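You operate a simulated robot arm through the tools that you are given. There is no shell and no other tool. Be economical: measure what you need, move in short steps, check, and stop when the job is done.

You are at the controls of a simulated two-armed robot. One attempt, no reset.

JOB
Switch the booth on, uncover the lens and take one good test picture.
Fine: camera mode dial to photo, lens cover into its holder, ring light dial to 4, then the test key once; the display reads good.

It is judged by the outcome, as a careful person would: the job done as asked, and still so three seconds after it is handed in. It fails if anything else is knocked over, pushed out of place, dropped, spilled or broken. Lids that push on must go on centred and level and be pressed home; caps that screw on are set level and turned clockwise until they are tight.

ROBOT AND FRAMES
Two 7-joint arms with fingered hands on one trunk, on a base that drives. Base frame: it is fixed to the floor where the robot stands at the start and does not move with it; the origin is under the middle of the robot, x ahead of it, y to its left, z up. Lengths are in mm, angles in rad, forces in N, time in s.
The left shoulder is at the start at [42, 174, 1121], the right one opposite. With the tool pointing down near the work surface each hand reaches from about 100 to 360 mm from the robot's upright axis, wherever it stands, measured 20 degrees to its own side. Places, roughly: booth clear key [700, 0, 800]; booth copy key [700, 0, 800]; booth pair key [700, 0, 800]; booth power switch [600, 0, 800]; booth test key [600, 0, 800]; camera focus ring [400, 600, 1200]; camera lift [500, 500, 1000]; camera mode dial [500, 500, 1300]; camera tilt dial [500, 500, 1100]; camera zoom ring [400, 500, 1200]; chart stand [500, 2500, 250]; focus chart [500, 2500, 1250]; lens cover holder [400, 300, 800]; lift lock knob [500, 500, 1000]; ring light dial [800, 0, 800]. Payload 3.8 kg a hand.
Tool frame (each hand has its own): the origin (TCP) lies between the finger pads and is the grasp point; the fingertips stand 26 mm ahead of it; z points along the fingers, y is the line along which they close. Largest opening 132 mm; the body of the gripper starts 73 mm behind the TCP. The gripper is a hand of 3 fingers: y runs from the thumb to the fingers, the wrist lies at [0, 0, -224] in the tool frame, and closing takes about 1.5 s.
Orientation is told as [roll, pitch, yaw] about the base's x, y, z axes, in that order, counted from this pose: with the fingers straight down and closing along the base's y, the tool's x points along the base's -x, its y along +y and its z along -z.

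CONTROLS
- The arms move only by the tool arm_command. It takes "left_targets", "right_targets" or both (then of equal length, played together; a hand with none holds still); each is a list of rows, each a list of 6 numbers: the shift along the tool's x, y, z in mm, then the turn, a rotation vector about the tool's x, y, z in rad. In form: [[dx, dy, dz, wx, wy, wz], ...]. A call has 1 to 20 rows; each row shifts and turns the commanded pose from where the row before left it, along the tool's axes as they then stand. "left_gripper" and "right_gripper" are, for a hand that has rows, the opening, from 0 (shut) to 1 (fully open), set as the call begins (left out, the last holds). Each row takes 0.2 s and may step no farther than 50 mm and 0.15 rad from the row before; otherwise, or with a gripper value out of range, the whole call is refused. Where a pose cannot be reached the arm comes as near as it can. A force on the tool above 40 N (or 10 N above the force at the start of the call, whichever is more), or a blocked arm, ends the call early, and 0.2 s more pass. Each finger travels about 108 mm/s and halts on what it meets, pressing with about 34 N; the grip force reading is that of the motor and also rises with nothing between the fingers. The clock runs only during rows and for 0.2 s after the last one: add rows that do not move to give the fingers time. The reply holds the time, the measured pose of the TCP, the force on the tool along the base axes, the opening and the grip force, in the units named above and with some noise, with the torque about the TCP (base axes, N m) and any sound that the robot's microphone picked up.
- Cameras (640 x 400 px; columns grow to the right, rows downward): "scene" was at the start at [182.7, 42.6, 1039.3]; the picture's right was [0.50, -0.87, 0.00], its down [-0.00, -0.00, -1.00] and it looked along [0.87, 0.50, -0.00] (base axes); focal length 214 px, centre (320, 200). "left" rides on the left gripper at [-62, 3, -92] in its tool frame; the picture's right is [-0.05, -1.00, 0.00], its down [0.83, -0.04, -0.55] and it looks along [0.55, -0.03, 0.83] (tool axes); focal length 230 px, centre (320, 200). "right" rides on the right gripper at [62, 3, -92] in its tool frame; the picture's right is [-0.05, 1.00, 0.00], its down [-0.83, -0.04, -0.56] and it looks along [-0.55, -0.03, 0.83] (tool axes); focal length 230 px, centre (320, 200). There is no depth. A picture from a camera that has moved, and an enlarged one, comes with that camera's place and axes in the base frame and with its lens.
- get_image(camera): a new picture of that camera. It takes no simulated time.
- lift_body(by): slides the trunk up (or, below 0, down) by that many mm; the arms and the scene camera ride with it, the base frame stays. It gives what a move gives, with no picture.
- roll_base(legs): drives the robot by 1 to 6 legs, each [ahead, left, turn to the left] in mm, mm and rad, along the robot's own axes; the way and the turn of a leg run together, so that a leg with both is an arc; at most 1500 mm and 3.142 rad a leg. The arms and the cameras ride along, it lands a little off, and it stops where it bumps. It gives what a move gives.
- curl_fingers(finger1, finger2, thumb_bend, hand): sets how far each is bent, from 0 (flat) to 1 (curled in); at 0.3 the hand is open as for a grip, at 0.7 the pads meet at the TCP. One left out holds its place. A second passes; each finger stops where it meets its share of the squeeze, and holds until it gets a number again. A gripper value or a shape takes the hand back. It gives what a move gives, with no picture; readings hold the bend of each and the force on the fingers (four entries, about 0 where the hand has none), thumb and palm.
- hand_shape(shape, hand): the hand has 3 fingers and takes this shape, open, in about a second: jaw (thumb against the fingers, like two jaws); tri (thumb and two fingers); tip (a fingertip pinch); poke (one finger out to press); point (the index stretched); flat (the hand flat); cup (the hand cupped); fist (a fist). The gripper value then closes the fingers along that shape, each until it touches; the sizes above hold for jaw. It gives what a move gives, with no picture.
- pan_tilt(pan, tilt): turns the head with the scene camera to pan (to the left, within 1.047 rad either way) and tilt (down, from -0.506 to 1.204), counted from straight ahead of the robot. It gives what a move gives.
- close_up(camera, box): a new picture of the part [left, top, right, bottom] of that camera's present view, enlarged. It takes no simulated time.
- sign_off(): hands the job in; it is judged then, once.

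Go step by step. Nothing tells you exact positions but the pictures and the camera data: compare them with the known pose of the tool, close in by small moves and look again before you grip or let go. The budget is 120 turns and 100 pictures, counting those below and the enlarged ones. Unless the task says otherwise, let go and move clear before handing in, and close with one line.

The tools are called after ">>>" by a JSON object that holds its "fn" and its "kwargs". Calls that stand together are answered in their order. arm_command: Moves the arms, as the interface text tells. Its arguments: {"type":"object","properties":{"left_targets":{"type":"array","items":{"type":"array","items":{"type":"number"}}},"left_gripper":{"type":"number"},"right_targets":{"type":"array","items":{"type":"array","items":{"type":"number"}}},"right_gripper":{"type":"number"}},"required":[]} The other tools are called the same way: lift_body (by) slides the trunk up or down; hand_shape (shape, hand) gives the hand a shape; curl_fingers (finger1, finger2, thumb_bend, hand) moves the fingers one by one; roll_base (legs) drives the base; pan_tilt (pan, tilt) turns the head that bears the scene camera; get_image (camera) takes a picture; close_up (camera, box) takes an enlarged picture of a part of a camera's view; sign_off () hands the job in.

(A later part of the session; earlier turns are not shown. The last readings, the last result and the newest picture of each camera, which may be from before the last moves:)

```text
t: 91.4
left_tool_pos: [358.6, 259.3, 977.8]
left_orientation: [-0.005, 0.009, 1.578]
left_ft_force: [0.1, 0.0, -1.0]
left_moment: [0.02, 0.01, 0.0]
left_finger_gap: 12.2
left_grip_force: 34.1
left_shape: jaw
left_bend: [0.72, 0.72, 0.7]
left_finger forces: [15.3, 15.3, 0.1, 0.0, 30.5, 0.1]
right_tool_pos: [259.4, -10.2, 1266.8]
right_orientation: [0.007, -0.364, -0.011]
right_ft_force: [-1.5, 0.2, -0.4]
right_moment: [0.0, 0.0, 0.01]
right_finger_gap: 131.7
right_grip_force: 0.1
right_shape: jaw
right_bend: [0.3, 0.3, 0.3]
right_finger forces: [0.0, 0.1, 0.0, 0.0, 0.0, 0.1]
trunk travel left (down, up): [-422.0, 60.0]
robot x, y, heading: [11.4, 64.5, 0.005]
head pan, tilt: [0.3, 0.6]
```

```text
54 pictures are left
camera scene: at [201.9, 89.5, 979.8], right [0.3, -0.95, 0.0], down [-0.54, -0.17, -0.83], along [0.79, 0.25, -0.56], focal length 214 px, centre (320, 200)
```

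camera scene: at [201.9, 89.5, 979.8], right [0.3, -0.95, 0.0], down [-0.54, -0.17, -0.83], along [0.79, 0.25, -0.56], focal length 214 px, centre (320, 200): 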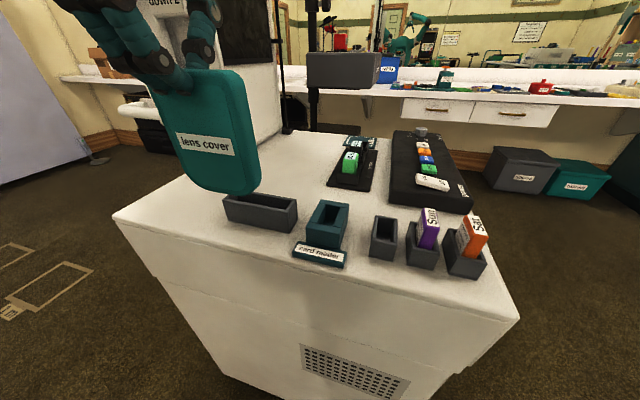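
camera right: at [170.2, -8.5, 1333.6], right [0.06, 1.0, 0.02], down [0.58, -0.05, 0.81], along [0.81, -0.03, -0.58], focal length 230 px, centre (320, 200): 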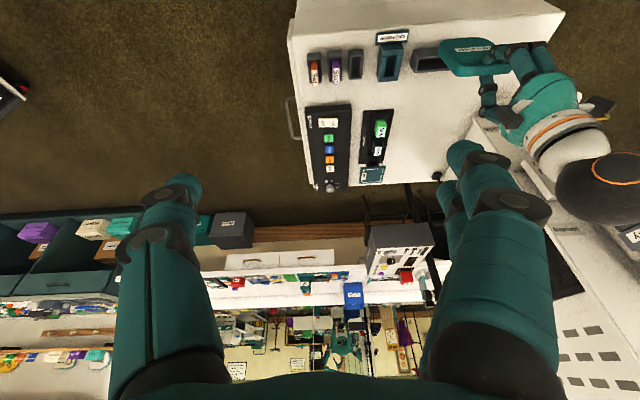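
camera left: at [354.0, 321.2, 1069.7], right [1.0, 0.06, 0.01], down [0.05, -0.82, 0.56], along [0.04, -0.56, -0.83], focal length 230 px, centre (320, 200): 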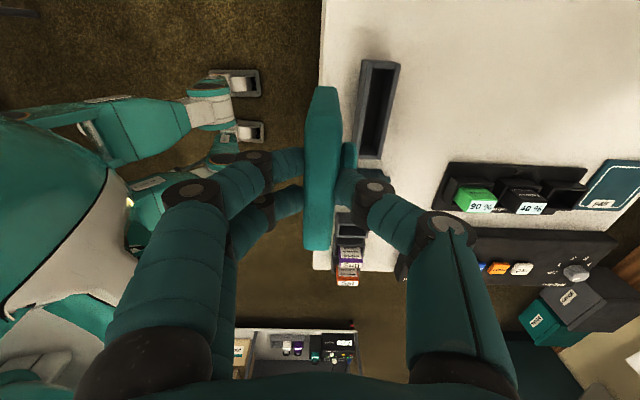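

The holder is long in y, centre ≈ (424, 257). I'll zoom to measure it precisely against the plate.

>>> {"fn": "close_up", "kwargs": {"camera": "left", "box": [290, 40, 430, 260]}}

>>> {"fn": "close_up", "kwargs": {"camera": "scene", "box": [150, 60, 360, 280]}}

>>> {"fn": "close_up", "kwargs": {"camera": "right", "box": [370, 10, 530, 110]}}

```text
1.82 times, centred on (360, 150) of left
camera zoom: at [353.8, 321.2, 1069.7], right [1.0, 0.06, 0.01], down [0.05, -0.82, 0.56], along [0.04, -0.56, -0.83], focal length 418 px, centre (247, 291)
```

zoom: 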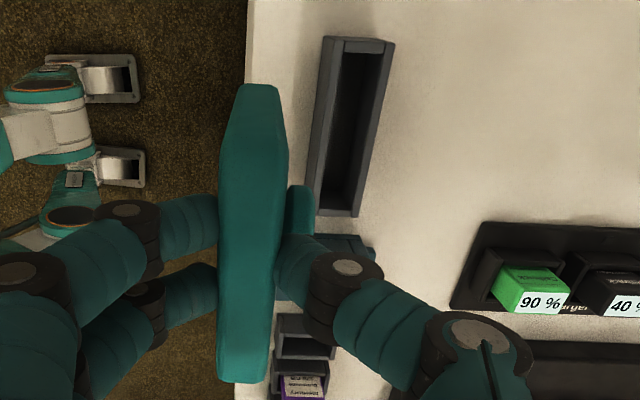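

```text
1.82 times, centred on (255, 170) of scene
camera zoom: at [201.9, 89.5, 979.8], right [0.3, -0.95, 0.0], down [-0.54, -0.17, -0.83], along [0.79, 0.25, -0.56], focal length 390 px, centre (438, 254)
```

zoom: 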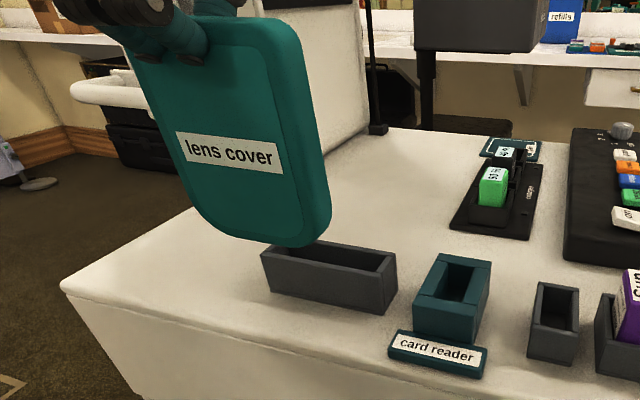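

```text
4.00 times, centred on (450, 60) of right
camera zoom: at [170.0, -8.5, 1333.6], right [0.06, 1.0, 0.02], down [0.58, -0.05, 0.81], along [0.81, -0.03, -0.58], focal length 920 px, centre (-200, 760)
```

zoom: 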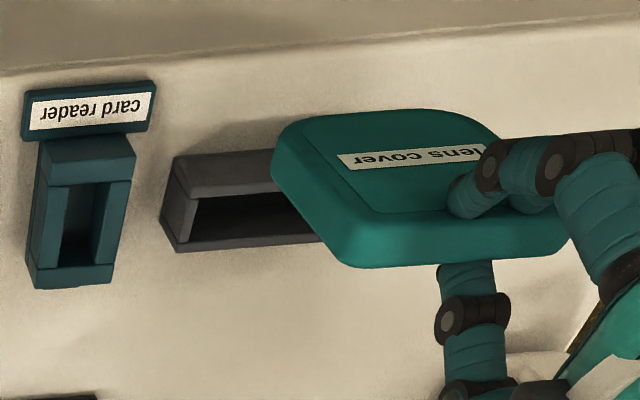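

Holder rim ≈ z 798, inner span about x 412–433, y 213–302. I'll move forward to line up above it.

>>> {"fn": "roll_base", "kwargs": {"legs": [[45, 0, -0.005]]}}

>>> {"fn": "arm_command", "kwargs": {"left_targets": [[0, -10, 0, 0, 0, 0], [0, -10, 0, 0, 0, 0]]}}

>>> {"fn": "get_image", "kwargs": {"camera": "left"}}

>>> {"fn": "close_up", "kwargs": {"camera": "right", "box": [370, 10, 530, 110]}}

```text
t: 92.3
left_tool_pos: [402.5, 257.6, 978.3]
left_orientation: [-0.005, 0.012, 1.577]
left_ft_force: [0.0, 0.2, -1.0]
left_moment: [0.0, 0.02, -0.01]
left_finger_gap: 12.4
left_grip_force: 33.9
left_shape: jaw
left_bend: [0.72, 0.72, 0.7]
left_finger forces: [15.2, 15.2, 0.0, 0.0, 30.5, 0.0]
right_tool_pos: [301.7, -11.4, 1268.2]
right_orientation: [0.008, -0.362, -0.015]
right_ft_force: [-0.2, 0.3, -0.8]
right_moment: [0.03, 0.02, 0.0]
right_finger_gap: 132.0
right_grip_force: 0.1
right_shape: jaw
right_bend: [0.3, 0.3, 0.3]
right_finger forces: [0.1, 0.0, 0.1, 0.1, 0.1, 0.0]
trunk travel left (down, up): [-422.0, 60.0]
robot x, y, heading: [56.2, 65.3, -0.001]
head pan, tilt: [0.3, 0.6]
```

```text
t: 92.9
left_tool_pos: [423.6, 257.1, 977.4]
left_orientation: [-0.005, 0.011, 1.577]
left_ft_force: [0.2, 0.0, -1.2]
left_moment: [0.04, 0.01, -0.02]
left_finger_gap: 12.1
left_grip_force: 33.7
left_shape: jaw
left_bend: [0.72, 0.72, 0.7]
left_finger forces: [15.3, 15.3, 0.0, 0.0, 30.5, 0.0]
right_tool_pos: [303.6, -11.8, 1266.6]
right_orientation: [0.007, -0.362, -0.013]
right_ft_force: [0.3, -0.1, 0.4]
right_moment: [0.02, 0.02, -0.01]
right_finger_gap: 131.9
right_grip_force: 0.1
right_shape: jaw
right_bend: [0.3, 0.3, 0.3]
right_finger forces: [0.0, 0.1, 0.0, 0.0, 0.0, 0.0]
trunk travel left (down, up): [-422.0, 60.0]
robot x, y, heading: [52.8, 66.8, 0.005]
head pan, tilt: [0.3, 0.6]
```

```text
50 pictures are left
camera left: at [418.8, 319.6, 1069.6], right [1.0, 0.06, 0.0], down [0.04, -0.82, 0.56], along [0.04, -0.56, -0.83], focal length 230 px, centre (320, 200)
```

left: 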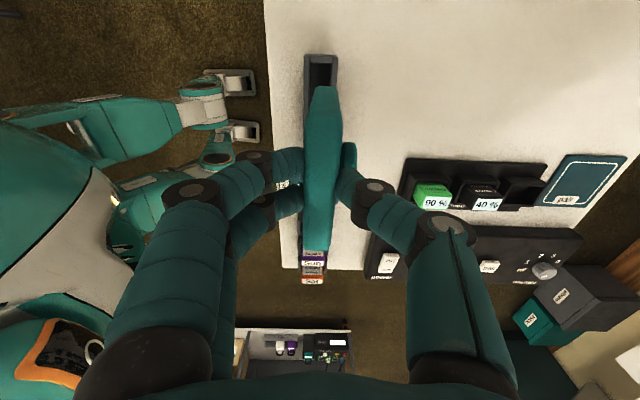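

```text
4.00 times, centred on (450, 60) of right
camera zoom: at [213.3, -9.1, 1333.5], right [0.06, 1.0, 0.02], down [0.58, -0.05, 0.81], along [0.81, -0.04, -0.58], focal length 920 px, centre (-200, 760)
```

zoom: 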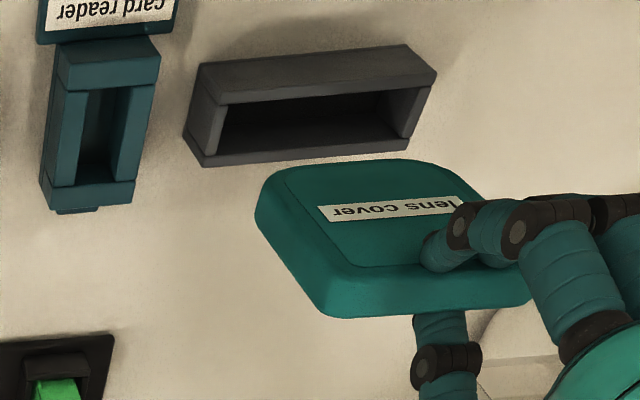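

Both views put the holder centre near (423, 257); the hand is there. Lowering to just above the rim and checking.

>>> {"fn": "arm_command", "kwargs": {"left_targets": [[0, 0, 15, 0, 0, 0], [0, 0, 15, 0, 0, 0], [0, 0, 12, 0, 0, 0]]}}

>>> {"fn": "close_up", "kwargs": {"camera": "scene", "box": [180, 60, 340, 240]}}

>>> {"fn": "close_up", "kwargs": {"camera": "right", "box": [370, 0, 530, 100]}}

>>> {"fn": "close_up", "kwargs": {"camera": "left", "box": [260, 40, 400, 260]}}

```text
t: 93.7
left_tool_pos: [421.5, 258.2, 935.1]
left_orientation: [-0.006, 0.009, 1.574]
left_ft_force: [-0.2, -0.3, -1.6]
left_moment: [0.0, -0.01, 0.0]
left_finger_gap: 12.7
left_grip_force: 34.5
left_shape: jaw
left_bend: [0.72, 0.72, 0.7]
left_finger forces: [15.4, 15.2, 0.0, 0.0, 30.4, 0.1]
right_tool_pos: [301.4, -11.7, 1267.4]
right_orientation: [0.006, -0.363, -0.015]
right_ft_force: [0.6, -0.1, 0.1]
right_moment: [0.01, -0.02, 0.0]
right_finger_gap: 131.7
right_grip_force: 0.1
right_shape: jaw
right_bend: [0.3, 0.3, 0.3]
right_finger forces: [0.1, 0.0, 0.1, 0.0, 0.0, 0.0]
trunk travel left (down, up): [-422.0, 60.0]
robot x, y, heading: [59.6, 65.7, 0.0]
head pan, tilt: [0.3, 0.6]
```

```text
2.22 times, centred on (260, 150) of scene
camera zoom: at [243.7, 88.0, 980.2], right [0.3, -0.96, 0.0], down [-0.54, -0.17, -0.83], along [0.79, 0.24, -0.56], focal length 477 px, centre (453, 311)
```

zoom: 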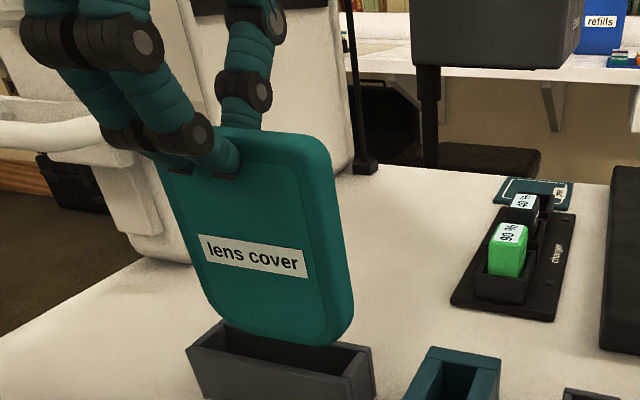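

```text
4.00 times, centred on (450, 50) of right
camera zoom: at [210.7, -10.2, 1333.9], right [0.06, 1.0, 0.03], down [0.58, -0.06, 0.81], along [0.81, -0.03, -0.58], focal length 920 px, centre (-200, 800)
```

zoom: 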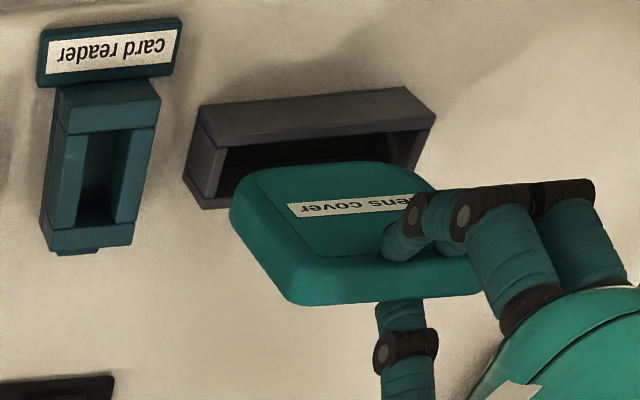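

```text
1.82 times, centred on (330, 150) of left
camera zoom: at [417.0, 319.5, 1027.4], right [1.0, 0.06, 0.01], down [0.04, -0.82, 0.56], along [0.04, -0.56, -0.83], focal length 418 px, centre (302, 291)
```

zoom: 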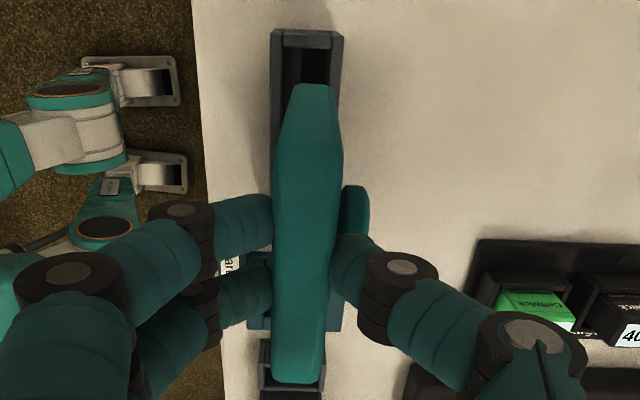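

The plate bottom is ~12 mm above the rim and centred on the slot. Lowering it in slowly.

>>> {"fn": "arm_command", "kwargs": {"left_targets": [[0, -1, 6, 0, 0, 0], [0, 0, 6, 0, 0, 0], [0, 0, 6, 0, 0, 0], [0, 0, 4, 0, 0, 0]]}}

>>> {"fn": "close_up", "kwargs": {"camera": "scene", "box": [180, 60, 340, 240]}}

```text
t: 94.7
left_tool_pos: [416.8, 250.3, 924.5]
left_orientation: [-0.031, 0.009, 1.573]
left_ft_force: [0.3, 0.4, -0.3]
left_moment: [0.0, -0.01, -0.02]
left_finger_gap: 12.2
left_grip_force: 33.5
left_shape: jaw
left_bend: [0.72, 0.72, 0.7]
left_finger forces: [15.3, 15.2, 0.0, 0.0, 30.5, 0.1]
right_tool_pos: [289.2, -19.1, 1271.3]
right_orientation: [0.012, -0.376, -0.019]
right_ft_force: [-0.1, -0.3, -0.3]
right_moment: [0.06, 0.0, 0.0]
right_finger_gap: 131.8
right_grip_force: 0.1
right_shape: jaw
right_bend: [0.3, 0.3, 0.3]
right_finger forces: [0.0, 0.0, 0.1, 0.0, 0.0, 0.0]
trunk travel left (down, up): [-422.0, 60.0]
robot x, y, heading: [56.5, 62.5, 0.001]
head pan, tilt: [0.3, 0.6]
```

```text
2.22 times, centred on (260, 150) of scene
camera zoom: at [233.9, 83.8, 982.8], right [0.3, -0.96, 0.0], down [-0.53, -0.16, -0.83], along [0.79, 0.25, -0.55], focal length 477 px, centre (453, 311)
```

zoom: 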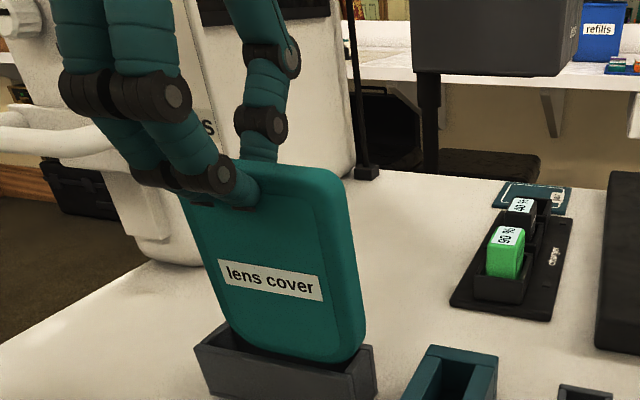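

The whole robot shifted slightly with no wrist force, so something else (elbow/forearm) may be touching. I stop and look before continuing.

>>> {"fn": "pan_tilt", "kwargs": {"pan": 0.9, "tilt": 0.0}}

>>> {"fn": "get_image", "kwargs": {"camera": "scene"}}

>>> {"fn": "get_image", "kwargs": {"camera": "left"}}

>>> {"fn": "get_image", "kwargs": {"camera": "right"}}

```text
t: 95.7
left_tool_pos: [416.1, 250.1, 924.4]
left_orientation: [-0.032, 0.007, 1.568]
left_ft_force: [0.0, 0.8, -0.3]
left_moment: [-0.02, -0.02, -0.02]
left_finger_gap: 12.3
left_grip_force: 33.9
left_shape: jaw
left_bend: [0.72, 0.72, 0.7]
left_finger forces: [15.3, 15.3, 0.0, 0.1, 30.5, 0.0]
right_tool_pos: [287.2, -18.3, 1269.2]
right_orientation: [0.014, -0.378, -0.015]
right_ft_force: [0.1, -0.5, -0.2]
right_moment: [0.01, 0.0, 0.01]
right_finger_gap: 132.0
right_grip_force: 0.1
right_shape: jaw
right_bend: [0.3, 0.3, 0.3]
right_finger forces: [0.1, 0.0, 0.0, 0.0, 0.0, 0.0]
trunk travel left (down, up): [-422.0, 60.0]
robot x, y, heading: [54.9, 65.0, -0.004]
head pan, tilt: [0.901, 0.0]
```

```text
44 pictures are left
camera scene: at [204.3, 127.9, 1037.4], right [0.78, -0.62, 0.01], down [0.01, 0.0, -1.0], along [0.62, 0.78, 0.01], focal length 214 px, centre (320, 200)
```

scene: 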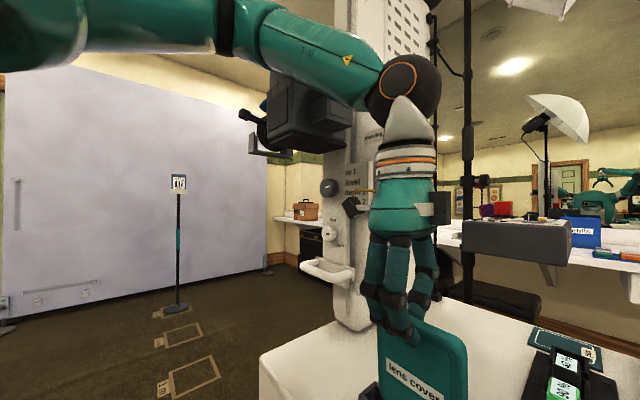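

```text
43 pictures are left
camera left: at [409.2, 312.3, 1016.8], right [1.0, 0.05, 0.03], down [0.02, -0.83, 0.56], along [0.05, -0.56, -0.83], focal length 230 px, centre (320, 200)
```

left: 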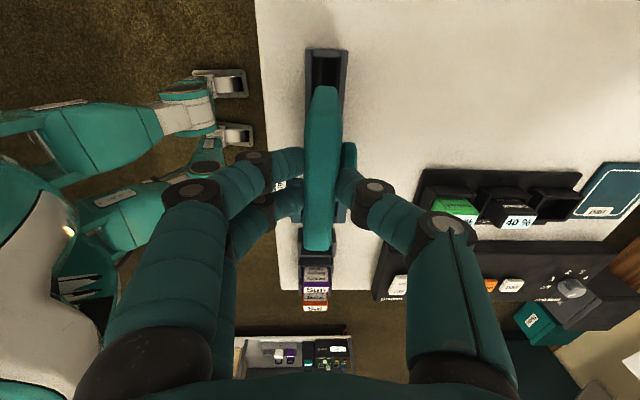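

```text
42 pictures are left
camera right: at [196.5, -16.0, 1335.3], right [0.06, 1.0, 0.03], down [0.57, -0.06, 0.82], along [0.82, -0.03, -0.57], focal length 230 px, centre (320, 200)
```

right: 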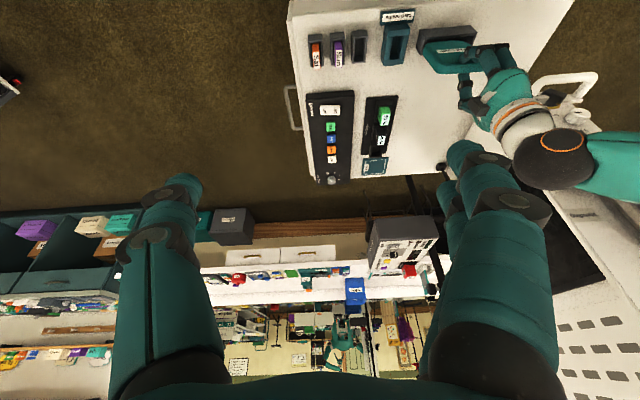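

The left elbow appears to press lightly against the camera body. I reverse: raise the hand, then back off and look.

>>> {"fn": "arm_command", "kwargs": {"left_targets": [[0, 0, -8, 0, 0, 0], [0, 0, -8, 0, 0, 0], [0, 0, -8, 0, 0, 0], [0, 0, -8, 0, 0, 0]]}}

>>> {"fn": "pan_tilt", "kwargs": {"pan": 0.9, "tilt": -0.4}}

>>> {"fn": "get_image", "kwargs": {"camera": "scene"}}

```text
t: 96.7
left_tool_pos: [425.3, 258.5, 943.7]
left_orientation: [-0.003, 0.009, 1.578]
left_ft_force: [-0.7, 0.6, -0.8]
left_moment: [-0.03, -0.04, 0.0]
left_finger_gap: 12.4
left_grip_force: 33.5
left_shape: jaw
left_bend: [0.72, 0.72, 0.7]
left_finger forces: [15.9, 16.2, 0.0, 0.0, 32.1, 0.0]
right_tool_pos: [303.3, -11.1, 1267.3]
right_orientation: [0.005, -0.364, -0.015]
right_ft_force: [0.2, 0.5, 0.0]
right_moment: [-0.05, 0.03, 0.01]
right_finger_gap: 131.8
right_grip_force: 0.0
right_shape: jaw
right_bend: [0.3, 0.3, 0.3]
right_finger forces: [0.0, 0.0, 0.1, 0.1, 0.1, 0.0]
trunk travel left (down, up): [-422.0, 60.0]
robot x, y, heading: [59.0, 70.7, -0.001]
head pan, tilt: [0.901, 0.0]
```

```text
t: 97.5
left_tool_pos: [423.6, 257.0, 945.9]
left_orientation: [-0.004, 0.013, 1.576]
left_ft_force: [-1.4, 0.3, 0.3]
left_moment: [0.03, -0.06, 0.01]
left_finger_gap: 12.6
left_grip_force: 34.2
left_shape: jaw
left_bend: [0.72, 0.72, 0.7]
left_finger forces: [15.9, 16.2, 0.1, 0.0, 32.1, 0.0]
right_tool_pos: [302.9, -11.8, 1267.4]
right_orientation: [0.006, -0.362, -0.012]
right_ft_force: [0.0, -0.1, -0.3]
right_moment: [-0.01, 0.02, -0.04]
right_finger_gap: 131.8
right_grip_force: 0.0
right_shape: jaw
right_bend: [0.3, 0.3, 0.3]
right_finger forces: [0.1, 0.1, 0.0, 0.0, 0.1, 0.1]
trunk travel left (down, up): [-422.0, 60.0]
robot x, y, heading: [55.4, 66.2, 0.002]
head pan, tilt: [0.901, -0.4]
```

```text
41 pictures are left
camera scene: at [205.8, 120.0, 1068.0], right [0.78, -0.62, 0.0], down [0.24, 0.3, -0.92], along [0.57, 0.72, 0.39], focal length 214 px, centre (320, 200)
```

scene: 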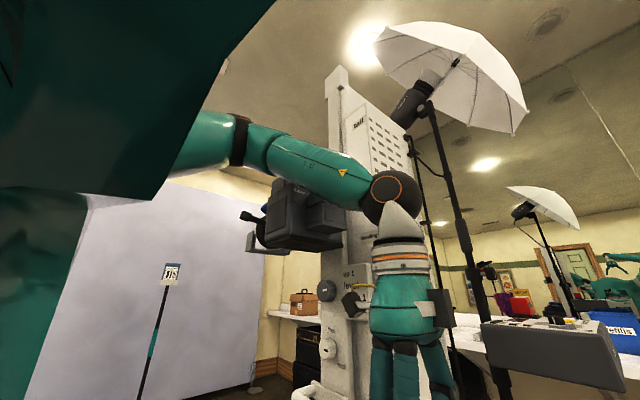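

Backed out cleanly. I'll stand further right and reach out to the left, so the elbow stays away from the camera.

>>> {"fn": "roll_base", "kwargs": {"legs": [[-100, 0, 0], [0, -120, 0]]}}

>>> {"fn": "arm_command", "kwargs": {"left_targets": [[-40, 0, 0, 0, 0, 0], [-40, 0, 0, 0, 0, 0], [-40, 0, 0, 0, 0, 0]]}}

>>> {"fn": "get_image", "kwargs": {"camera": "scene"}}

```text
t: 100.0
left_tool_pos: [323.2, 138.9, 945.0]
left_orientation: [-0.007, 0.01, 1.575]
left_ft_force: [-0.5, -0.4, -0.8]
left_moment: [0.02, -0.01, -0.01]
left_finger_gap: 12.1
left_grip_force: 34.1
left_shape: jaw
left_bend: [0.72, 0.72, 0.7]
left_finger forces: [15.8, 16.2, 0.0, 0.0, 32.1, 0.1]
right_tool_pos: [200.8, -131.0, 1267.4]
right_orientation: [0.009, -0.363, -0.012]
right_ft_force: [-0.7, 0.2, 0.8]
right_moment: [0.0, -0.03, -0.01]
right_finger_gap: 132.1
right_grip_force: 0.0
right_shape: jaw
right_bend: [0.3, 0.3, 0.3]
right_finger forces: [0.0, 0.1, 0.1, 0.0, 0.0, 0.0]
trunk travel left (down, up): [-422.0, 60.0]
robot x, y, heading: [-47.0, -52.1, 0.003]
head pan, tilt: [0.901, -0.4]
```

```text
t: 100.8
left_tool_pos: [323.6, 260.7, 943.6]
left_orientation: [-0.007, 0.012, 1.577]
left_ft_force: [-0.8, -0.6, 0.1]
left_moment: [0.01, 0.02, 0.0]
left_finger_gap: 12.1
left_grip_force: 33.9
left_shape: jaw
left_bend: [0.72, 0.72, 0.7]
left_finger forces: [15.6, 16.0, 0.0, 0.1, 31.5, 0.1]
right_tool_pos: [200.8, -128.3, 1267.8]
right_orientation: [0.005, -0.364, -0.013]
right_ft_force: [0.7, -0.1, 0.3]
right_moment: [-0.01, 0.01, 0.0]
right_finger_gap: 132.0
right_grip_force: 0.0
right_shape: jaw
right_bend: [0.3, 0.3, 0.3]
right_finger forces: [0.1, 0.1, 0.1, 0.0, 0.0, 0.0]
trunk travel left (down, up): [-422.0, 60.0]
robot x, y, heading: [-44.6, -54.1, 0.004]
head pan, tilt: [0.901, -0.4]
```

```text
40 pictures are left
camera scene: at [104.5, 2.4, 1068.1], right [0.78, -0.62, 0.0], down [0.24, 0.3, -0.92], along [0.57, 0.72, 0.39], focal length 214 px, centre (320, 200)
```

scene: 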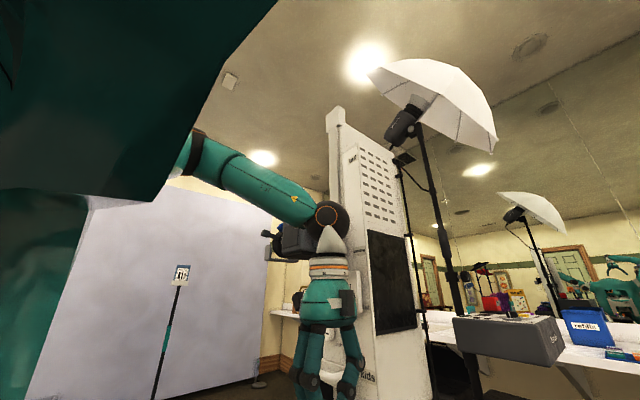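

The elbow now trails back toward the robot, clear of the camera. Forward again to the holder.

>>> {"fn": "roll_base", "kwargs": {"legs": [[98, -3, -0.004]]}}

>>> {"fn": "pan_tilt", "kwargs": {"pan": 0.45, "tilt": 0.5}}

>>> {"fn": "get_image", "kwargs": {"camera": "scene"}}

>>> {"fn": "close_up", "kwargs": {"camera": "left", "box": [260, 40, 400, 260]}}

```text
t: 101.9
left_tool_pos: [418.1, 252.9, 945.2]
left_orientation: [-0.006, 0.012, 1.571]
left_ft_force: [0.0, 0.0, -1.1]
left_moment: [-0.03, 0.01, -0.01]
left_finger_gap: 12.2
left_grip_force: 34.2
left_shape: jaw
left_bend: [0.72, 0.72, 0.7]
left_finger forces: [15.6, 16.0, 0.0, 0.0, 31.4, 0.0]
right_tool_pos: [293.8, -136.0, 1267.8]
right_orientation: [0.007, -0.362, -0.02]
right_ft_force: [-0.8, 0.3, 0.2]
right_moment: [0.0, 0.03, 0.01]
right_finger_gap: 131.9
right_grip_force: 0.0
right_shape: jaw
right_bend: [0.3, 0.3, 0.3]
right_finger forces: [0.0, 0.0, 0.0, 0.0, 0.1, 0.1]
trunk travel left (down, up): [-422.0, 60.0]
robot x, y, heading: [45.8, -58.5, 0.001]
head pan, tilt: [0.901, -0.4]
```

```text
t: 103.1
left_tool_pos: [419.4, 252.8, 946.0]
left_orientation: [-0.005, 0.011, 1.572]
left_ft_force: [0.2, 0.3, -1.1]
left_moment: [0.0, 0.02, -0.01]
left_finger_gap: 12.3
left_grip_force: 33.9
left_shape: jaw
left_bend: [0.72, 0.72, 0.7]
left_finger forces: [15.6, 16.0, 0.0, 0.0, 31.5, 0.0]
right_tool_pos: [292.8, -135.8, 1266.6]
right_orientation: [0.008, -0.362, -0.02]
right_ft_force: [0.4, -0.5, 1.0]
right_moment: [0.0, 0.0, 0.0]
right_finger_gap: 132.1
right_grip_force: 0.0
right_shape: jaw
right_bend: [0.3, 0.3, 0.3]
right_finger forces: [0.0, 0.0, 0.0, 0.0, 0.1, 0.0]
trunk travel left (down, up): [-422.0, 60.0]
robot x, y, heading: [47.2, -59.3, -0.005]
head pan, tilt: [0.45, 0.499]
```

```text
39 pictures are left
camera scene: at [233.9, -20.7, 988.9], right [0.43, -0.9, 0.0], down [-0.43, -0.21, -0.88], along [0.79, 0.38, -0.48], focal length 214 px, centre (320, 200)
```

scene: 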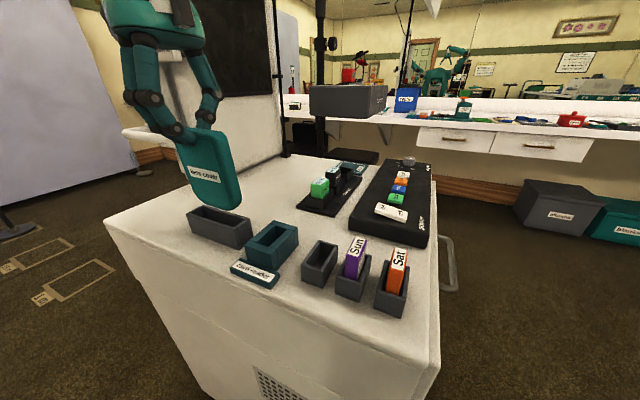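

```text
1.82 times, centred on (330, 150) of left
camera zoom: at [413.8, 315.3, 1037.8], right [1.0, 0.05, 0.0], down [0.04, -0.82, 0.56], along [0.03, -0.56, -0.83], focal length 418 px, centre (302, 291)
```

zoom: 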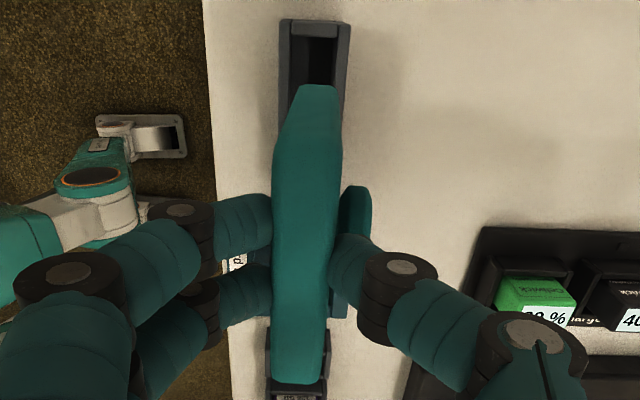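

>>> {"fn": "arm_command", "kwargs": {"left_targets": [[-5, -3, 0, 0, 0, 0], [0, 0, 8, 0, 0, 0], [0, 0, 8, 0, 0, 0]]}}

>>> {"fn": "close_up", "kwargs": {"camera": "scene", "box": [140, 100, 300, 280]}}

>>> {"fn": "close_up", "kwargs": {"camera": "left", "box": [260, 40, 400, 260]}}

```text
t: 103.9
left_tool_pos: [421.0, 258.6, 930.8]
left_orientation: [-0.005, 0.011, 1.572]
left_ft_force: [-0.9, -0.6, -1.0]
left_moment: [0.0, 0.02, -0.01]
left_finger_gap: 12.3
left_grip_force: 34.0
left_shape: jaw
left_bend: [0.72, 0.72, 0.7]
left_finger forces: [15.5, 16.0, 0.0, 0.1, 31.5, 0.1]
right_tool_pos: [294.0, -135.1, 1266.6]
right_orientation: [0.007, -0.364, -0.018]
right_ft_force: [0.4, 0.1, -0.4]
right_moment: [0.02, 0.03, 0.01]
right_finger_gap: 132.0
right_grip_force: 0.1
right_shape: jaw
right_bend: [0.3, 0.3, 0.3]
right_finger forces: [0.1, 0.0, 0.1, 0.0, 0.0, 0.0]
trunk travel left (down, up): [-422.0, 60.0]
robot x, y, heading: [46.8, -58.5, -0.004]
head pan, tilt: [0.45, 0.499]
```

```text
2.22 times, centred on (220, 190) of scene
camera zoom: at [233.9, -20.8, 988.8], right [0.43, -0.9, 0.0], down [-0.43, -0.21, -0.88], along [0.79, 0.38, -0.48], focal length 477 px, centre (542, 222)
```

zoom: 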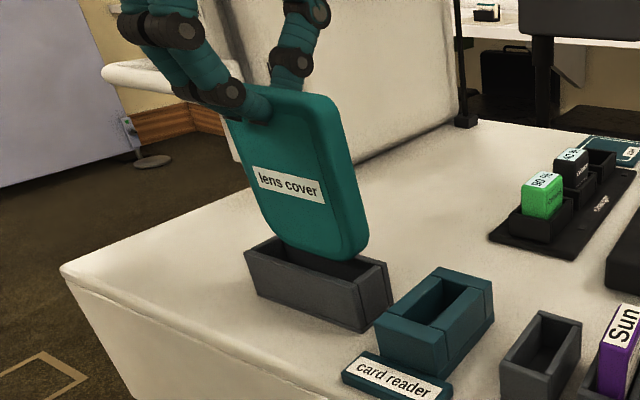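

```text
1.82 times, centred on (330, 150) of left
camera zoom: at [416.3, 320.3, 1022.4], right [1.0, 0.05, 0.0], down [0.04, -0.82, 0.56], along [0.03, -0.56, -0.83], focal length 418 px, centre (302, 291)
```

zoom: 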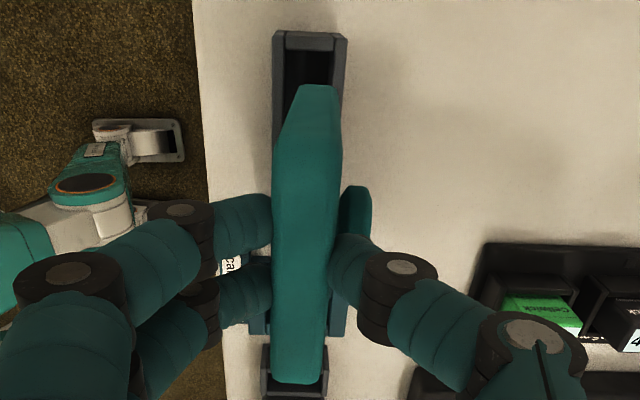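

Aligned. Lowering in small steps.

>>> {"fn": "arm_command", "kwargs": {"left_targets": [[0, 0, 5, 0, 0, 0], [0, 0, 5, 0, 0, 0], [0, 0, 5, 0, 0, 0]]}}

>>> {"fn": "close_up", "kwargs": {"camera": "scene", "box": [140, 100, 300, 280]}}

```text
t: 104.7
left_tool_pos: [420.9, 258.0, 913.3]
left_orientation: [-0.005, 0.011, 1.572]
left_ft_force: [-0.3, 0.0, -1.0]
left_moment: [0.04, 0.09, 0.0]
left_finger_gap: 12.1
left_grip_force: 33.9
left_shape: jaw
left_bend: [0.72, 0.72, 0.7]
left_finger forces: [15.8, 15.9, 0.0, 0.0, 31.0, 0.0]
right_tool_pos: [293.3, -134.7, 1267.5]
right_orientation: [0.005, -0.364, -0.02]
right_ft_force: [-0.1, -0.3, 0.2]
right_moment: [0.03, -0.02, 0.0]
right_finger_gap: 131.9
right_grip_force: 0.0
right_shape: jaw
right_bend: [0.3, 0.3, 0.3]
right_finger forces: [0.0, 0.0, 0.1, 0.0, 0.0, 0.0]
trunk travel left (down, up): [-422.0, 60.0]
robot x, y, heading: [49.0, -58.7, -0.004]
head pan, tilt: [0.45, 0.499]
```

```text
2.22 times, centred on (220, 190) of scene
camera zoom: at [233.9, -20.8, 988.9], right [0.43, -0.9, 0.0], down [-0.43, -0.21, -0.88], along [0.79, 0.38, -0.48], focal length 477 px, centre (542, 222)
```

zoom: 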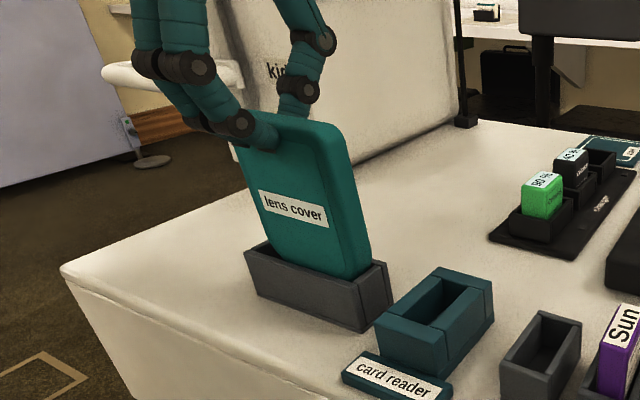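

It is entering the slot. Continuing to the bottom.

>>> {"fn": "arm_command", "kwargs": {"left_targets": [[0, 0, 5, 0, 0, 0], [0, 0, 5, 0, 0, 0], [0, 0, 5, 0, 0, 0]]}}

>>> {"fn": "arm_command", "kwargs": {"left_targets": [[0, 0, 4, 0, 0, 0], [0, 0, 4, 0, 0, 0]]}}

>>> {"fn": "close_up", "kwargs": {"camera": "scene", "box": [140, 100, 300, 280]}}

```text
t: 105.5
left_tool_pos: [421.4, 258.2, 901.1]
left_orientation: [-0.005, 0.012, 1.571]
left_ft_force: [-0.5, 0.7, 0.1]
left_moment: [0.08, 0.05, 0.0]
left_finger_gap: 12.3
left_grip_force: 33.9
left_shape: jaw
left_bend: [0.72, 0.72, 0.7]
left_finger forces: [16.5, 15.5, 0.0, 0.0, 31.3, 0.1]
right_tool_pos: [294.2, -134.5, 1267.0]
right_orientation: [0.007, -0.362, -0.019]
right_ft_force: [-0.4, -0.1, 0.1]
right_moment: [0.02, 0.04, 0.01]
right_finger_gap: 131.7
right_grip_force: 0.1
right_shape: jaw
right_bend: [0.3, 0.3, 0.3]
right_finger forces: [0.0, 0.0, 0.1, 0.0, 0.0, 0.1]
trunk travel left (down, up): [-422.0, 60.0]
robot x, y, heading: [48.6, -59.4, -0.009]
head pan, tilt: [0.45, 0.499]
```

```text
t: 106.1
left_tool_pos: [421.6, 259.6, 892.2]
left_orientation: [-0.006, 0.01, 1.572]
left_ft_force: [-1.4, 1.3, 0.3]
left_moment: [0.1, 0.08, 0.03]
left_finger_gap: 12.5
left_grip_force: 34.3
left_shape: jaw
left_bend: [0.72, 0.72, 0.7]
left_finger forces: [16.9, 15.4, 0.0, 0.0, 31.5, 0.0]
right_tool_pos: [293.4, -134.1, 1267.3]
right_orientation: [0.007, -0.362, -0.02]
right_ft_force: [-0.3, 0.2, 0.8]
right_moment: [-0.04, 0.0, -0.01]
right_finger_gap: 132.1
right_grip_force: 0.1
right_shape: jaw
right_bend: [0.3, 0.3, 0.3]
right_finger forces: [0.1, 0.0, 0.0, 0.0, 0.0, 0.0]
trunk travel left (down, up): [-422.0, 60.0]
robot x, y, heading: [46.6, -54.5, -0.006]
head pan, tilt: [0.45, 0.499]
```

```text
2.22 times, centred on (220, 190) of scene
camera zoom: at [233.8, -20.7, 988.9], right [0.43, -0.9, 0.0], down [-0.43, -0.21, -0.88], along [0.79, 0.38, -0.48], focal length 477 px, centre (542, 222)
```

zoom: 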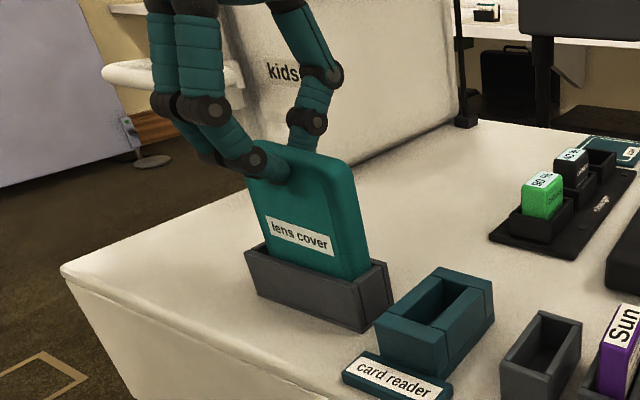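

>>> {"fn": "arm_command", "kwargs": {"left_targets": [[0, 0, 3, 0, 0, 0], [0, 0, 3, 0, 0, 0], [0, 0, 3, 0, 0, 0], [0, 0, 3, 0, 0, 0]]}}

```text
t: 106.9
left_tool_pos: [425.4, 258.9, 888.6]
left_orientation: [-0.017, 0.004, 1.568]
left_ft_force: [-3.3, 9.7, 28.4]
left_moment: [0.17, 0.17, 0.03]
left_finger_gap: 14.7
left_grip_force: 33.8
left_shape: jaw
left_bend: [0.73, 0.73, 0.72]
left_finger forces: [21.4, 20.5, 0.0, 0.0, 38.0, 0.0]
right_tool_pos: [290.9, -134.3, 1267.5]
right_orientation: [0.006, -0.368, -0.018]
right_ft_force: [0.1, -0.4, 0.4]
right_moment: [-0.01, -0.01, -0.03]
right_finger_gap: 131.7
right_grip_force: 0.1
right_shape: jaw
right_bend: [0.3, 0.3, 0.3]
right_finger forces: [0.0, 0.0, 0.1, 0.1, 0.0, 0.0]
trunk travel left (down, up): [-422.0, 60.0]
robot x, y, heading: [48.2, -52.0, -0.008]
head pan, tilt: [0.45, 0.499]
stopped in row 3 (left hand): the force on the tool passed its limit at 43 N (the readings are from after the stop); the commanded pose is now the measured one
```

It bottomed out. Easing off, opening, and lifting away.

>>> {"fn": "arm_command", "kwargs": {"left_targets": [[0, 0, -3, 0, 0, 0], [0, 0, 0, 0, 0, 0]]}}

>>> {"fn": "arm_command", "kwargs": {"left_targets": [[0, 0, 0, 0, 0, 0], [0, 0, 0, 0, 0, 0], [0, 0, 0, 0, 0, 0], [0, 0, -15, 0, 0, 0], [0, 0, -30, 0, 0, 0], [0, 0, -40, 0, 0, 0], [0, 0, -40, 0, 0, 0]], "left_gripper": 0.4}}

>>> {"fn": "close_up", "kwargs": {"camera": "scene", "box": [140, 100, 300, 280]}}

```text
t: 107.5
left_tool_pos: [424.5, 257.9, 887.1]
left_orientation: [-0.014, 0.009, 1.569]
left_ft_force: [-0.7, 6.8, 18.2]
left_moment: [0.17, 0.1, 0.03]
left_finger_gap: 14.8
left_grip_force: 34.3
left_shape: jaw
left_bend: [0.73, 0.73, 0.72]
left_finger forces: [19.7, 18.8, 0.1, 0.0, 37.8, 0.1]
right_tool_pos: [292.7, -135.1, 1268.4]
right_orientation: [0.007, -0.362, -0.019]
right_ft_force: [0.5, -0.3, -0.7]
right_moment: [-0.01, 0.0, 0.0]
right_finger_gap: 131.8
right_grip_force: 0.3
right_shape: jaw
right_bend: [0.3, 0.3, 0.3]
right_finger forces: [0.0, 0.0, 0.1, 0.0, 0.0, 0.0]
trunk travel left (down, up): [-422.0, 60.0]
robot x, y, heading: [47.7, -55.5, 0.002]
head pan, tilt: [0.45, 0.499]
```

```text
t: 109.1
left_tool_pos: [422.0, 258.1, 1014.5]
left_orientation: [-0.011, 0.009, 1.567]
left_ft_force: [-0.6, 0.3, 0.1]
left_moment: [0.03, 0.01, 0.01]
left_finger_gap: 52.4
left_grip_force: 0.1
left_shape: jaw
left_bend: [0.73, 0.73, 0.7]
left_finger forces: [0.0, 0.0, 0.0, 0.1, 0.0, 0.0]
right_tool_pos: [292.8, -135.8, 1266.8]
right_orientation: [0.006, -0.364, -0.017]
right_ft_force: [0.7, 0.2, 0.4]
right_moment: [0.02, -0.01, -0.02]
right_finger_gap: 131.8
right_grip_force: 0.0
right_shape: jaw
right_bend: [0.3, 0.3, 0.3]
right_finger forces: [0.0, 0.0, 0.0, 0.0, 0.0, 0.0]
trunk travel left (down, up): [-422.0, 60.0]
robot x, y, heading: [44.1, -52.1, -0.005]
head pan, tilt: [0.45, 0.499]
```

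```text
2.22 times, centred on (220, 190) of scene
camera zoom: at [233.5, -20.5, 989.0], right [0.43, -0.9, 0.0], down [-0.43, -0.21, -0.88], along [0.79, 0.38, -0.48], focal length 477 px, centre (542, 222)
```

zoom: 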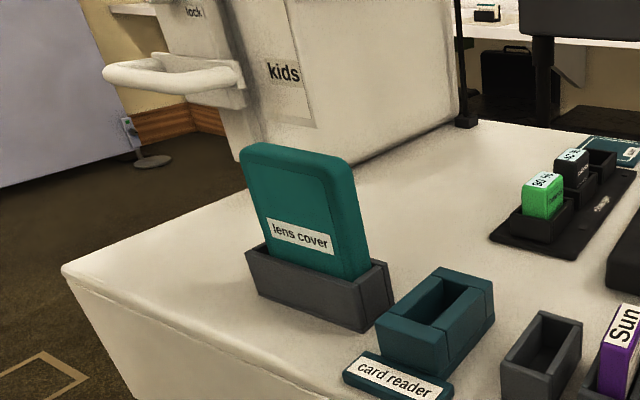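

The lens cover stands squarely in its holder. Now to the control panel: it's along the table's right side, so I'll drive around and face +y.

>>> {"fn": "roll_base", "kwargs": {"legs": [[-220, 0, 0], [0, -480, 0], [0, 0, 1.571]]}}

>>> {"fn": "pan_tilt", "kwargs": {"pan": -0.6, "tilt": 0.35}}

>>> {"fn": "get_image", "kwargs": {"camera": "scene"}}

```text
t: 118.7
left_tool_pos: [-470.3, -129.8, 1013.7]
left_orientation: [-0.014, 0.01, 3.095]
left_ft_force: [-0.6, 0.4, 0.0]
left_moment: [0.01, -0.03, 0.01]
left_finger_gap: 52.3
left_grip_force: 0.0
left_shape: jaw
left_bend: [0.73, 0.73, 0.7]
left_finger forces: [0.0, 0.0, 0.1, 0.0, 0.0, 0.0]
right_tool_pos: [-81.7, -278.0, 1267.5]
right_orientation: [0.008, -0.364, 1.506]
right_ft_force: [-0.6, -0.1, -0.1]
right_moment: [-0.02, -0.02, 0.0]
right_finger_gap: 132.0
right_grip_force: 0.0
right_shape: jaw
right_bend: [0.3, 0.3, 0.3]
right_finger forces: [0.0, 0.0, 0.0, 0.0, 0.1, 0.1]
trunk travel left (down, up): [-422.0, 60.0]
robot x, y, heading: [-173.4, -518.6, 1.521]
head pan, tilt: [0.45, 0.499]
```

```text
t: 120.0
left_tool_pos: [-469.6, -129.2, 1012.7]
left_orientation: [-0.013, 0.01, 3.094]
left_ft_force: [-0.4, -1.0, -0.4]
left_moment: [0.0, 0.01, 0.01]
left_finger_gap: 52.4
left_grip_force: 0.1
left_shape: jaw
left_bend: [0.73, 0.73, 0.7]
left_finger forces: [0.0, 0.0, 0.0, 0.0, 0.0, 0.0]
right_tool_pos: [-83.1, -277.3, 1267.7]
right_orientation: [0.008, -0.363, 1.507]
right_ft_force: [0.5, -0.1, -0.1]
right_moment: [0.0, -0.03, 0.0]
right_finger_gap: 132.0
right_grip_force: 0.0
right_shape: jaw
right_bend: [0.3, 0.3, 0.3]
right_finger forces: [0.1, 0.0, 0.1, 0.0, 0.2, 0.0]
trunk travel left (down, up): [-422.0, 60.0]
robot x, y, heading: [-174.4, -517.9, 1.521]
head pan, tilt: [-0.6, 0.351]
```

```text
32 pictures are left
camera scene: at [-108.2, -346.6, 1002.5], right [0.8, -0.61, 0.0], down [-0.21, -0.27, -0.94], along [0.57, 0.75, -0.34], focal length 214 px, centre (320, 200)
```

scene: 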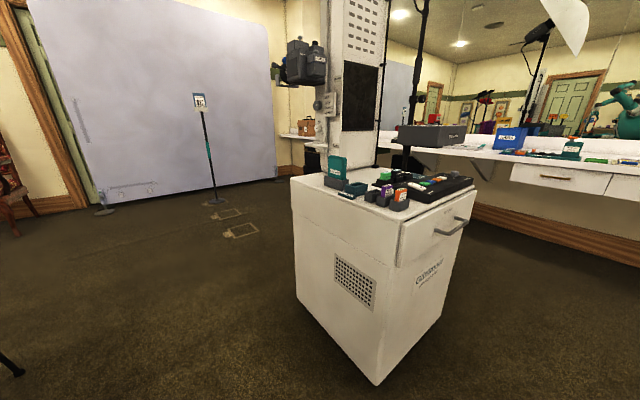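

>>> {"fn": "roll_base", "kwargs": {"legs": [[0, 0, 0.05], [0, -950, 0]]}}

>>> {"fn": "pan_tilt", "kwargs": {"pan": 0.2, "tilt": 0.5}}

>>> {"fn": "get_image", "kwargs": {"camera": "scene"}}

```text
t: 129.2
left_tool_pos: [482.4, -151.1, 1012.4]
left_orientation: [-0.012, 0.01, 3.119]
left_ft_force: [-0.6, -0.3, 0.0]
left_moment: [0.01, 0.01, 0.01]
left_finger_gap: 52.2
left_grip_force: 0.1
left_shape: jaw
left_bend: [0.73, 0.73, 0.7]
left_finger forces: [0.0, 0.0, 0.1, 0.0, 0.1, 0.0]
right_tool_pos: [874.6, -289.2, 1267.9]
right_orientation: [0.009, -0.362, 1.529]
right_ft_force: [0.0, -0.9, 0.2]
right_moment: [-0.01, -0.01, -0.02]
right_finger_gap: 131.8
right_grip_force: 0.1
right_shape: jaw
right_bend: [0.3, 0.3, 0.3]
right_finger forces: [0.0, 0.0, 0.1, 0.1, 0.0, 0.0]
trunk travel left (down, up): [-422.0, 60.0]
robot x, y, heading: [790.2, -539.1, 1.544]
head pan, tilt: [-0.6, 0.351]
```

```text
t: 130.3
left_tool_pos: [483.7, -150.2, 1013.4]
left_orientation: [-0.012, 0.01, 3.117]
left_ft_force: [-0.8, 0.1, -0.2]
left_moment: [0.01, -0.03, 0.04]
left_finger_gap: 52.3
left_grip_force: 0.1
left_shape: jaw
left_bend: [0.73, 0.73, 0.7]
left_finger forces: [0.0, 0.0, 0.0, 0.0, 0.0, 0.1]
right_tool_pos: [874.5, -289.9, 1266.8]
right_orientation: [0.008, -0.362, 1.532]
right_ft_force: [0.4, -0.2, -0.3]
right_moment: [-0.02, -0.01, -0.01]
right_finger_gap: 131.7
right_grip_force: 0.0
right_shape: jaw
right_bend: [0.3, 0.3, 0.3]
right_finger forces: [0.0, 0.0, 0.0, 0.1, 0.0, 0.1]
trunk travel left (down, up): [-422.0, 60.0]
robot x, y, heading: [791.7, -537.1, 1.543]
head pan, tilt: [0.201, 0.499]
```

```text
31 pictures are left
camera scene: at [779.7, -344.8, 988.9], right [0.99, 0.17, 0.0], down [0.08, -0.47, -0.88], along [-0.15, 0.87, -0.48], focal length 214 px, centre (320, 200)
```

scene: 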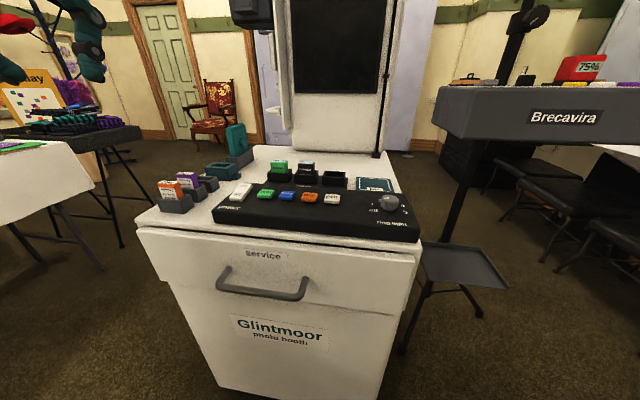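

The panel faces me; a service handle sticks out of the table side. Enlarging the panel for details.

>>> {"fn": "close_up", "kwargs": {"camera": "scene", "box": [200, 140, 440, 260]}}

>>> {"fn": "roll_base", "kwargs": {"legs": [[110, 0, 0.027]]}}

>>> {"fn": "arm_command", "kwargs": {"left_targets": [[40, 0, 0, 0, 0, 0], [40, 0, 0, 0, 0, 0], [40, 0, 0, 0, 0, 0]], "left_gripper": 0.0}}

>>> {"fn": "get_image", "kwargs": {"camera": "left"}}

```text
2.67 times, centred on (320, 200) of scene
camera zoom: at [779.7, -344.8, 988.9], right [0.99, 0.17, 0.0], down [0.08, -0.47, -0.88], along [-0.15, 0.87, -0.48], focal length 572 px, centre (320, 200)
```

zoom: 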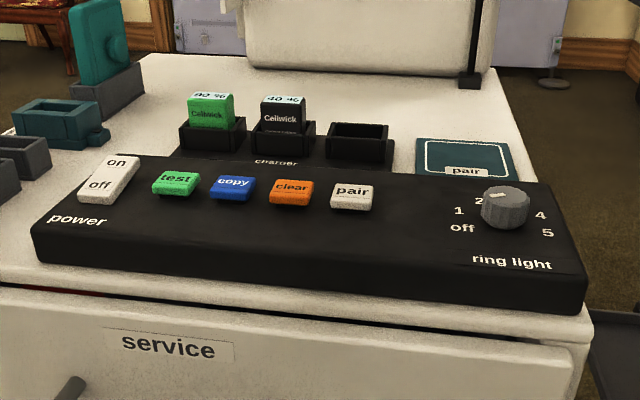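

```text
t: 131.5
left_tool_pos: [476.8, -46.8, 1014.1]
left_orientation: [-0.012, 0.009, 3.14]
left_ft_force: [0.9, 0.7, -0.5]
left_moment: [-0.02, 0.0, 0.0]
left_finger_gap: 52.0
left_grip_force: 0.0
left_shape: jaw
left_bend: [0.73, 0.73, 0.7]
left_finger forces: [0.0, 0.0, 0.0, 0.0, 0.0, 0.1]
right_tool_pos: [870.9, -178.0, 1267.0]
right_orientation: [0.007, -0.365, 1.552]
right_ft_force: [0.0, -0.4, 0.2]
right_moment: [-0.06, 0.0, -0.02]
right_finger_gap: 131.7
right_grip_force: 0.1
right_shape: jaw
right_bend: [0.3, 0.3, 0.3]
right_finger forces: [0.0, 0.0, 0.1, 0.0, 0.0, 0.1]
trunk travel left (down, up): [-422.0, 60.0]
robot x, y, heading: [789.0, -423.3, 1.561]
head pan, tilt: [0.201, 0.499]
```

```text
t: 132.3
left_tool_pos: [595.4, -48.0, 1015.1]
left_orientation: [-0.011, 0.009, 3.142]
left_ft_force: [-0.4, -0.1, 0.3]
left_moment: [-0.03, 0.02, 0.03]
left_finger_gap: 0.0
left_grip_force: 34.1
left_shape: jaw
left_bend: [0.68, 0.68, 0.74]
left_finger forces: [0.1, 0.0, 0.1, 0.0, 0.0, 0.0]
right_tool_pos: [871.2, -177.5, 1268.2]
right_orientation: [0.006, -0.363, 1.554]
right_ft_force: [-0.5, 0.8, -0.7]
right_moment: [0.0, -0.01, -0.01]
right_finger_gap: 131.8
right_grip_force: 0.1
right_shape: jaw
right_bend: [0.3, 0.3, 0.3]
right_finger forces: [0.0, 0.1, 0.0, 0.0, 0.1, 0.1]
trunk travel left (down, up): [-422.0, 60.0]
robot x, y, heading: [792.9, -424.5, 1.564]
head pan, tilt: [0.201, 0.499]
```

```text
29 pictures are left
camera left: at [532.1, -52.3, 1107.4], right [-0.05, 1.0, 0.01], down [0.83, 0.03, 0.56], along [0.56, 0.04, -0.83], focal length 230 px, centre (320, 200)
```

left: 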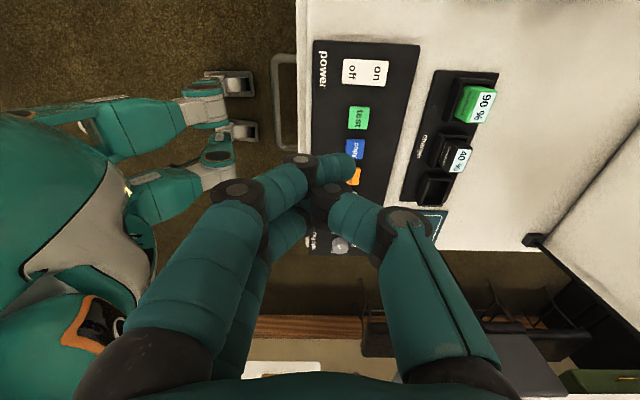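

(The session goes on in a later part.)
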